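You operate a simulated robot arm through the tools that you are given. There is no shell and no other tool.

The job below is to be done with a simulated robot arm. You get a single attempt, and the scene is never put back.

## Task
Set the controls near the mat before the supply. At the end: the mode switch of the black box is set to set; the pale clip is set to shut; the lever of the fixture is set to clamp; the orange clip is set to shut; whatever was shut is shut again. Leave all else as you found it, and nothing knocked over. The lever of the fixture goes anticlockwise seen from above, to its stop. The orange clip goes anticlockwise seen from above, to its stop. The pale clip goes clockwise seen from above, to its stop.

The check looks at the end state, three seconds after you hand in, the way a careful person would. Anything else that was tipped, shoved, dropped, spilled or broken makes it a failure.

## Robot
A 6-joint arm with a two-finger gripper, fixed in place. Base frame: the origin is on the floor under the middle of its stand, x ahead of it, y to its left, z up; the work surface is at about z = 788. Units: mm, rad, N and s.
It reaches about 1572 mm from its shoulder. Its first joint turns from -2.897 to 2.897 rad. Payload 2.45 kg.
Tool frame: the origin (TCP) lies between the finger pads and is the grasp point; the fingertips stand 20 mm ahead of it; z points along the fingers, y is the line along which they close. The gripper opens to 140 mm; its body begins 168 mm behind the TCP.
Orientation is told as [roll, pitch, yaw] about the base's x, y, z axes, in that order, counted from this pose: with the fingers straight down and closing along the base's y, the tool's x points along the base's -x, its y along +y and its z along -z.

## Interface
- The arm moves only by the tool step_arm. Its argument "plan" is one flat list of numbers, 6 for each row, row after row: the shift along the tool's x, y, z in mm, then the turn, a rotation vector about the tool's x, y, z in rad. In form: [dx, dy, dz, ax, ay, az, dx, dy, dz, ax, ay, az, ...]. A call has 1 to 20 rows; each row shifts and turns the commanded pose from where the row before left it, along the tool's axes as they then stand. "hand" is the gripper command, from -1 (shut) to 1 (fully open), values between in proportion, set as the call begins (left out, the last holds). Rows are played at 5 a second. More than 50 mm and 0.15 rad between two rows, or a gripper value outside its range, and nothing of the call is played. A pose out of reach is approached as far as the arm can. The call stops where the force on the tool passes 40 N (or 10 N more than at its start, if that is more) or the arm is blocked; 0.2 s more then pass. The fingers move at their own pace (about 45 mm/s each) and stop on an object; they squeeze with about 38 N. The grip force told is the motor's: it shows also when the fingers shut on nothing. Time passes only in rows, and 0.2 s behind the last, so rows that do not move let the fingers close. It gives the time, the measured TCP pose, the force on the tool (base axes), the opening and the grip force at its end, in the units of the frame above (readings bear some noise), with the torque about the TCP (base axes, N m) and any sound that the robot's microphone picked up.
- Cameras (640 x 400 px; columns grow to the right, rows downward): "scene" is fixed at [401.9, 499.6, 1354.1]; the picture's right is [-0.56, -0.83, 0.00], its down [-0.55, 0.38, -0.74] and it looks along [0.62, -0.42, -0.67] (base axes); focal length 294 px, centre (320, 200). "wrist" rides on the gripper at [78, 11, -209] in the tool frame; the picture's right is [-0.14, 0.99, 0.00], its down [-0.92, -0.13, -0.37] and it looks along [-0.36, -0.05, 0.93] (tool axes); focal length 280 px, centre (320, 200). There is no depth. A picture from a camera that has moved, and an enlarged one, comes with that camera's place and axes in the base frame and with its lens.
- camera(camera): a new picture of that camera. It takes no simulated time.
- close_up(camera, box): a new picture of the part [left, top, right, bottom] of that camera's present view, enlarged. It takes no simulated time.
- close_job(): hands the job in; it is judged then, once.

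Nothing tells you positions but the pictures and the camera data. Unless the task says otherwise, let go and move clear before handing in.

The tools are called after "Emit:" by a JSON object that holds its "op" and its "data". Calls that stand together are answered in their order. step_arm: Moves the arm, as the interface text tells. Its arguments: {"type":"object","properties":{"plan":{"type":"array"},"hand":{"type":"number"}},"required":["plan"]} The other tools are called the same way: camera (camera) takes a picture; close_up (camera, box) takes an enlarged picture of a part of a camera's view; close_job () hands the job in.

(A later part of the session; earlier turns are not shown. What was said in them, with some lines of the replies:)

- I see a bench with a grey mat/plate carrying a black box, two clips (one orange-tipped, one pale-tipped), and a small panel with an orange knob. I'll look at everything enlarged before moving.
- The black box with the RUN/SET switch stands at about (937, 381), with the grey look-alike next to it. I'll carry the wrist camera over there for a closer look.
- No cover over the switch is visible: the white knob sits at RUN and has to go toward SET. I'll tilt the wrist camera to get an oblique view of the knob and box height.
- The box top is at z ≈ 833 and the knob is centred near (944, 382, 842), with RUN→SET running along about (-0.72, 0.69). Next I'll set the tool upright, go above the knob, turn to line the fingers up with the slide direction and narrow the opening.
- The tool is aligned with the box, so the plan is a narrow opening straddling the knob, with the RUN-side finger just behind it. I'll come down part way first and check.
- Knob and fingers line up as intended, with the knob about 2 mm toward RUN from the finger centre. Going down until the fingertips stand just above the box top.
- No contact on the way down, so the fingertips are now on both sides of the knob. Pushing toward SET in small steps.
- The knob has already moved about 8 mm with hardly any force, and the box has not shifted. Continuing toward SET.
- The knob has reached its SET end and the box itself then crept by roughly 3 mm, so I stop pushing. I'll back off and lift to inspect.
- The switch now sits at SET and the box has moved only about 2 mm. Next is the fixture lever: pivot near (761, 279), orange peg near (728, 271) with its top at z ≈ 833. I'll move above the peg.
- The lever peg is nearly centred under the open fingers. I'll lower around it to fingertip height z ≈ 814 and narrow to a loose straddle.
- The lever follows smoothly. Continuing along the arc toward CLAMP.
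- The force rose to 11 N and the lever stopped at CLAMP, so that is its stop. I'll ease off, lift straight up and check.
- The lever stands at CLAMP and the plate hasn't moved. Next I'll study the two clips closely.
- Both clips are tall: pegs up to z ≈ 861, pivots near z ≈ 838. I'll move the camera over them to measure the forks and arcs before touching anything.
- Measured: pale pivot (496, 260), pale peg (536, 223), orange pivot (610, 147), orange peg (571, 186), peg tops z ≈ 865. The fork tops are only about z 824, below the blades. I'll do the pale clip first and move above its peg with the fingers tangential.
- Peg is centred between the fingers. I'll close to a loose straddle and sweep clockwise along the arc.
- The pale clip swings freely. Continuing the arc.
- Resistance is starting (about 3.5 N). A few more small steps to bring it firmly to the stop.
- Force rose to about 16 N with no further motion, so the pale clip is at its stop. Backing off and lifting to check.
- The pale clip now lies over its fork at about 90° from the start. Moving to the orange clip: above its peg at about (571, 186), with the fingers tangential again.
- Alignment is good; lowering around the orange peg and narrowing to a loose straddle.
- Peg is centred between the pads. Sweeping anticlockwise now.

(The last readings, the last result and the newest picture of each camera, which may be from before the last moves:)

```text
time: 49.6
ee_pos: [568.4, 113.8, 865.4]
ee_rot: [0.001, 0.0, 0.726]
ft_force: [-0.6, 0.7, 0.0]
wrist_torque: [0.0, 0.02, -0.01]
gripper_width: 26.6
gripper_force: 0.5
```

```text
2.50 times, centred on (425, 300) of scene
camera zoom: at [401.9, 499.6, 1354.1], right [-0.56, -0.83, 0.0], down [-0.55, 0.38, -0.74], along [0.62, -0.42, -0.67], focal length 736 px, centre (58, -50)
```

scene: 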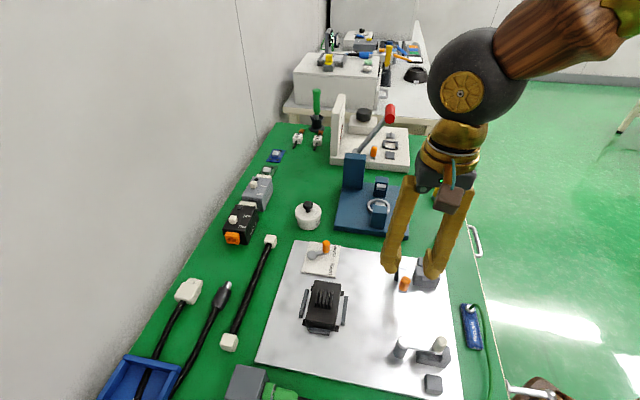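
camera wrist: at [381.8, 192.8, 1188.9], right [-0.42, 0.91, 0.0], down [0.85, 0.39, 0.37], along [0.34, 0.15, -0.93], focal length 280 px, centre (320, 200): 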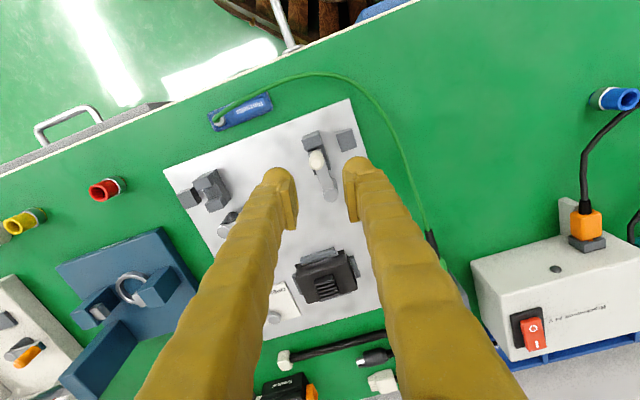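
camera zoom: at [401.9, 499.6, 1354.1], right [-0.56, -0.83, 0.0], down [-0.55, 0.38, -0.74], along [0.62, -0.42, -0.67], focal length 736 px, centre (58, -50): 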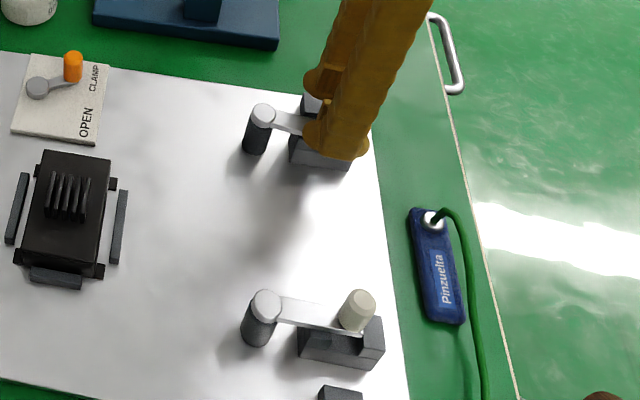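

Emit:
{"op": "step_arm", "data": {"plan": [-0.05, -2.2, 0, 0, 0, -0.04, -0.05, -2.2, 0, 0, 0, -0.04, -0.05, -2.2, 0, 0, 0, -0.04, -0.05, -2.2, 0, 0, 0, -0.04]}}

Emit:
{"op": "close_up", "data": {"camera": "wrist", "box": [220, 80, 420, 220]}}

Emit:
{"op": "close_up", "data": {"camera": "scene", "box": [370, 220, 480, 380]}}

```text
time: 50.6
ee_pos: [574.9, 106.8, 864.3]
ee_rot: [0.0, 0.0, 0.883]
ft_force: [-3.6, 5.7, 0.0]
wrist_torque: [0.07, 0.04, -0.03]
gripper_width: 30.2
gripper_force: 2.9
```

```text
2.86 times, centred on (320, 150) of wrist
camera zoom: at [518.6, 52.9, 1075.5], right [-0.68, 0.73, 0.0], down [0.68, 0.63, 0.37], along [0.27, 0.25, -0.93], focal length 801 px, centre (320, 343)
```

zoom: 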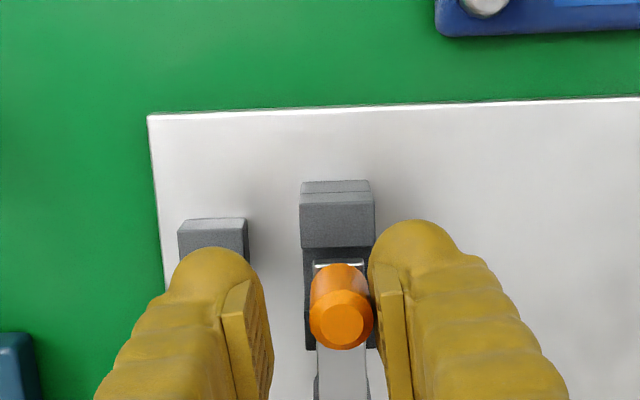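

```text
2.50 times, centred on (425, 300) of scene
camera zoom: at [401.9, 499.6, 1354.1], right [-0.56, -0.83, 0.0], down [-0.55, 0.38, -0.74], along [0.62, -0.42, -0.67], focal length 736 px, centre (58, -50)
```

zoom: 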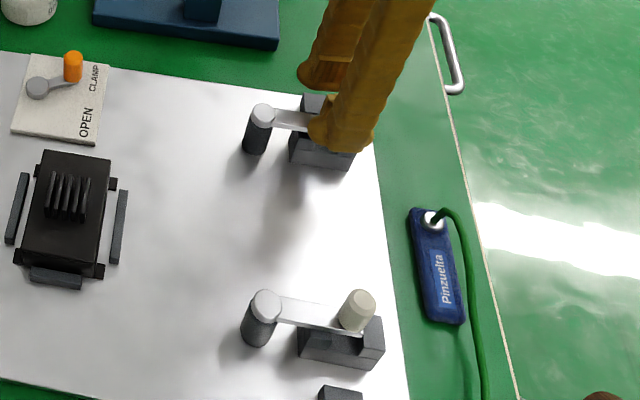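

Contact with the stop is starting (about 7 N). Two or three more small steps to seat it.

Emit:
{"op": "step_arm", "data": {"plan": [-0.04, -1.6, 0, 0, 0, -0.03, -0.04, -1.6, 0, 0, 0, -0.03]}}

Emit:
{"op": "close_up", "data": {"camera": "wrist", "box": [220, 80, 420, 220]}}

```text
time: 51.2
ee_pos: [577.6, 104.7, 865.0]
ee_rot: [0.001, 0.0, 0.947]
ft_force: [-8.1, 10.5, 0.3]
wrist_torque: [0.11, 0.07, -0.08]
gripper_width: 34.5
gripper_force: 6.3
```

```text
2.86 times, centred on (320, 150) of wrist
camera zoom: at [524.0, 48.0, 1075.4], right [-0.72, 0.69, 0.0], down [0.64, 0.67, 0.37], along [0.26, 0.27, -0.93], focal length 801 px, centre (320, 343)
```

zoom: 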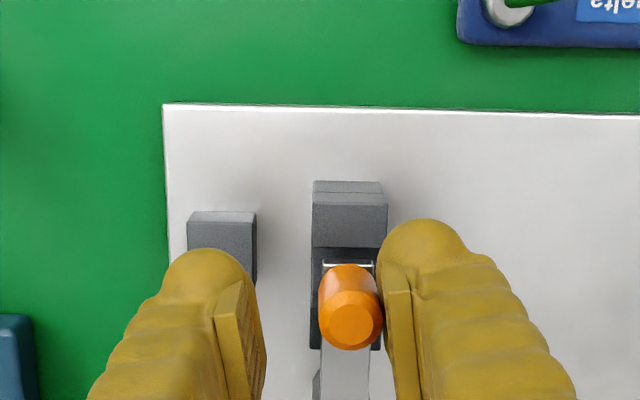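

13 N and no further motion, so the orange clip is at its stop. Backing off and lifting clear.

Emit:
{"op": "step_arm", "data": {"plan": [0, 4, 0, 0, 0, 0, 0, 2, 0, 0, 0, 0, 0, 0, -15, 0, 0, 0, 0, 0, -30, 0, 0, 0, 0, 0, -45, 0, 0, 0, 0, 0, -45, 0, 0, 0, 0, 0, -45, 0, 0, 0, 0, 0, 0, 0, 0, 0], "hand": -0.45}}

Emit:
{"op": "camera", "data": {"camera": "wrist"}}

Emit:
{"op": "camera", "data": {"camera": "scene"}}

Emit:
{"op": "close_up", "data": {"camera": "scene", "box": [370, 240, 480, 400]}}

Emit:
{"op": "close_up", "data": {"camera": "wrist", "box": [240, 90, 440, 220]}}

```text
time: 53.0
ee_pos: [574.7, 106.8, 1046.1]
ee_rot: [-0.001, -0.001, 0.945]
ft_force: [0.0, -0.6, 0.4]
wrist_torque: [0.03, 0.0, 0.03]
gripper_width: 38.5
gripper_force: 0.1
```

```text
taken
camera wrist: at [520.9, 50.8, 1256.5], right [-0.72, 0.69, 0.0], down [0.64, 0.67, 0.37], along [0.26, 0.27, -0.93], focal length 280 px, centre (320, 200)
```

wrist: 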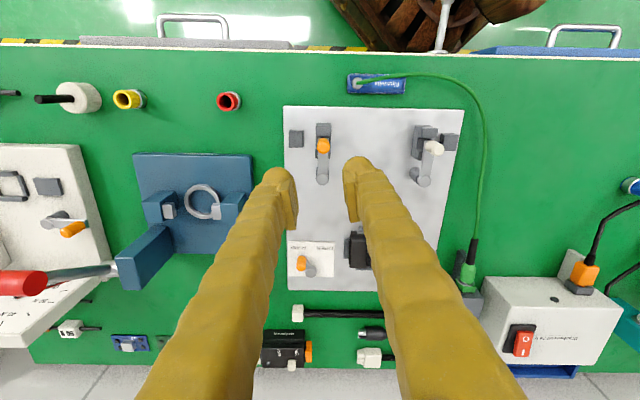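

```text
taken
```

scene: 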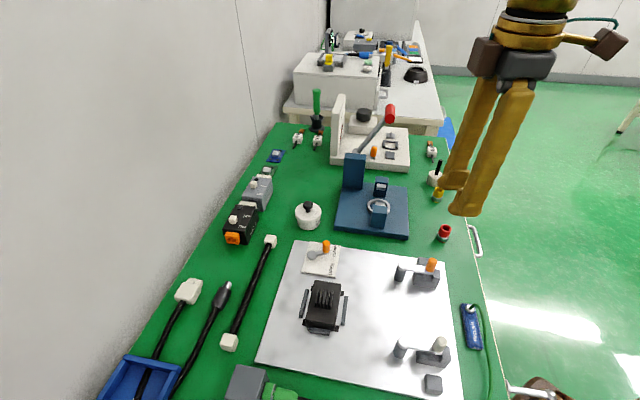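

```text
2.50 times, centred on (425, 320) of scene
camera zoom: at [401.9, 499.6, 1354.1], right [-0.56, -0.83, 0.0], down [-0.55, 0.38, -0.74], along [0.62, -0.42, -0.67], focal length 736 px, centre (58, -100)
```

zoom: 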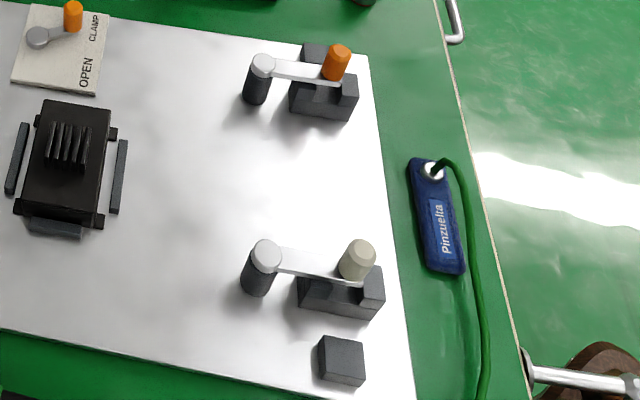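

```text
3.08 times, centred on (340, 155) of wrist
camera zoom: at [520.9, 50.8, 1256.5], right [-0.72, 0.69, 0.0], down [0.64, 0.67, 0.37], along [0.26, 0.27, -0.93], focal length 863 px, centre (258, 338)
```

zoom: 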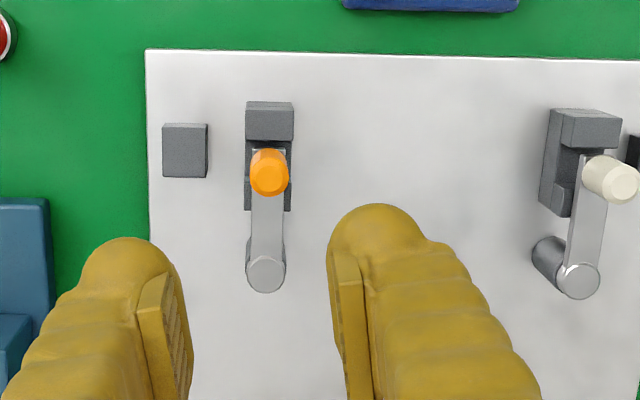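

Both clips, the lever and the plate look right. A final check of the black box and the rest of the bench.

Emit:
{"op": "close_up", "data": {"camera": "scene", "box": [210, 160, 290, 260]}}

Emit:
{"op": "close_up", "data": {"camera": "scene", "box": [250, 230, 490, 400]}}

Emit:
{"op": "close_up", "data": {"camera": "wrist", "box": [230, 300, 420, 380]}}

```text
4.00 times, centred on (250, 210) of scene
camera zoom: at [401.9, 499.6, 1354.1], right [-0.56, -0.83, 0.0], down [-0.55, 0.38, -0.74], along [0.62, -0.42, -0.67], focal length 1177 px, centre (600, 160)
```

zoom: 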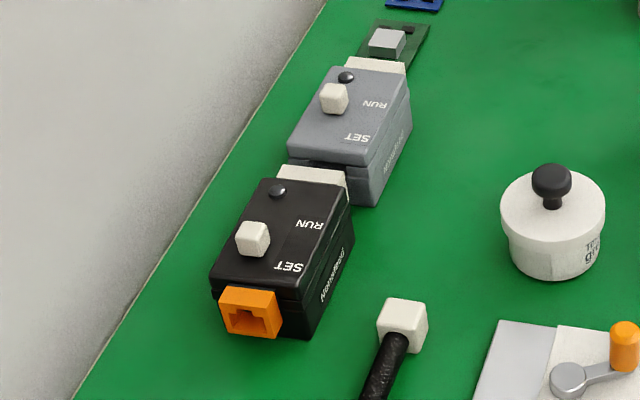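

```text
2.35 times, centred on (370, 315) of scene
camera zoom: at [401.9, 499.6, 1354.1], right [-0.56, -0.83, 0.0], down [-0.55, 0.38, -0.74], along [0.62, -0.42, -0.67], focal length 692 px, centre (202, -71)
```

zoom: 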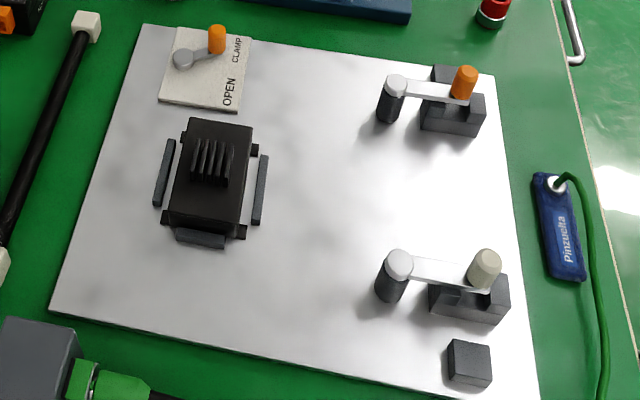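

```text
3.37 times, centred on (325, 340) of wrist
camera zoom: at [520.9, 50.8, 1256.5], right [-0.72, 0.69, 0.0], down [0.64, 0.67, 0.37], along [0.26, 0.27, -0.93], focal length 944 px, centre (303, -272)
```

zoom: 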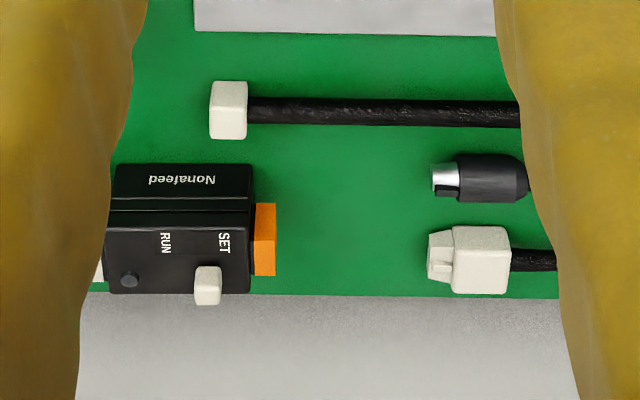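

The black box is at SET, the fixture lever is at CLAMP, and the pale and orange clips are both on their forks at their stops. The black box moved about 2 mm when its switch met the stop. Nothing else on the bench appears disturbed, I found nothing that had been shut, and the gripper is empty and clear. Handing in.

Emit:
{"op": "close_job", "data": {}}

```text
The job is handed in.
```

I set all four controls and handed the job in; I haven't been told how it was judged.

- **Black box mode switch:** it is at SET, at the end of its travel. The box itself slid about 2 mm along the bench when the switch met its stop, and I left it there.
- **Fixture lever:** it is at CLAMP, turned anticlockwise until it stopped.
- **Pale clip:** it is shut, turned clockwise about 90° until it stopped over its fork.
- **Orange clip:** it is shut, turned anticlockwise about 90° until it stopped over its fork.

I found no cover or lid that was shut at the start, so there was nothing to re-close. In the last pictures nothing else looked moved or knocked over. The gripper was empty and raised well above the mat.
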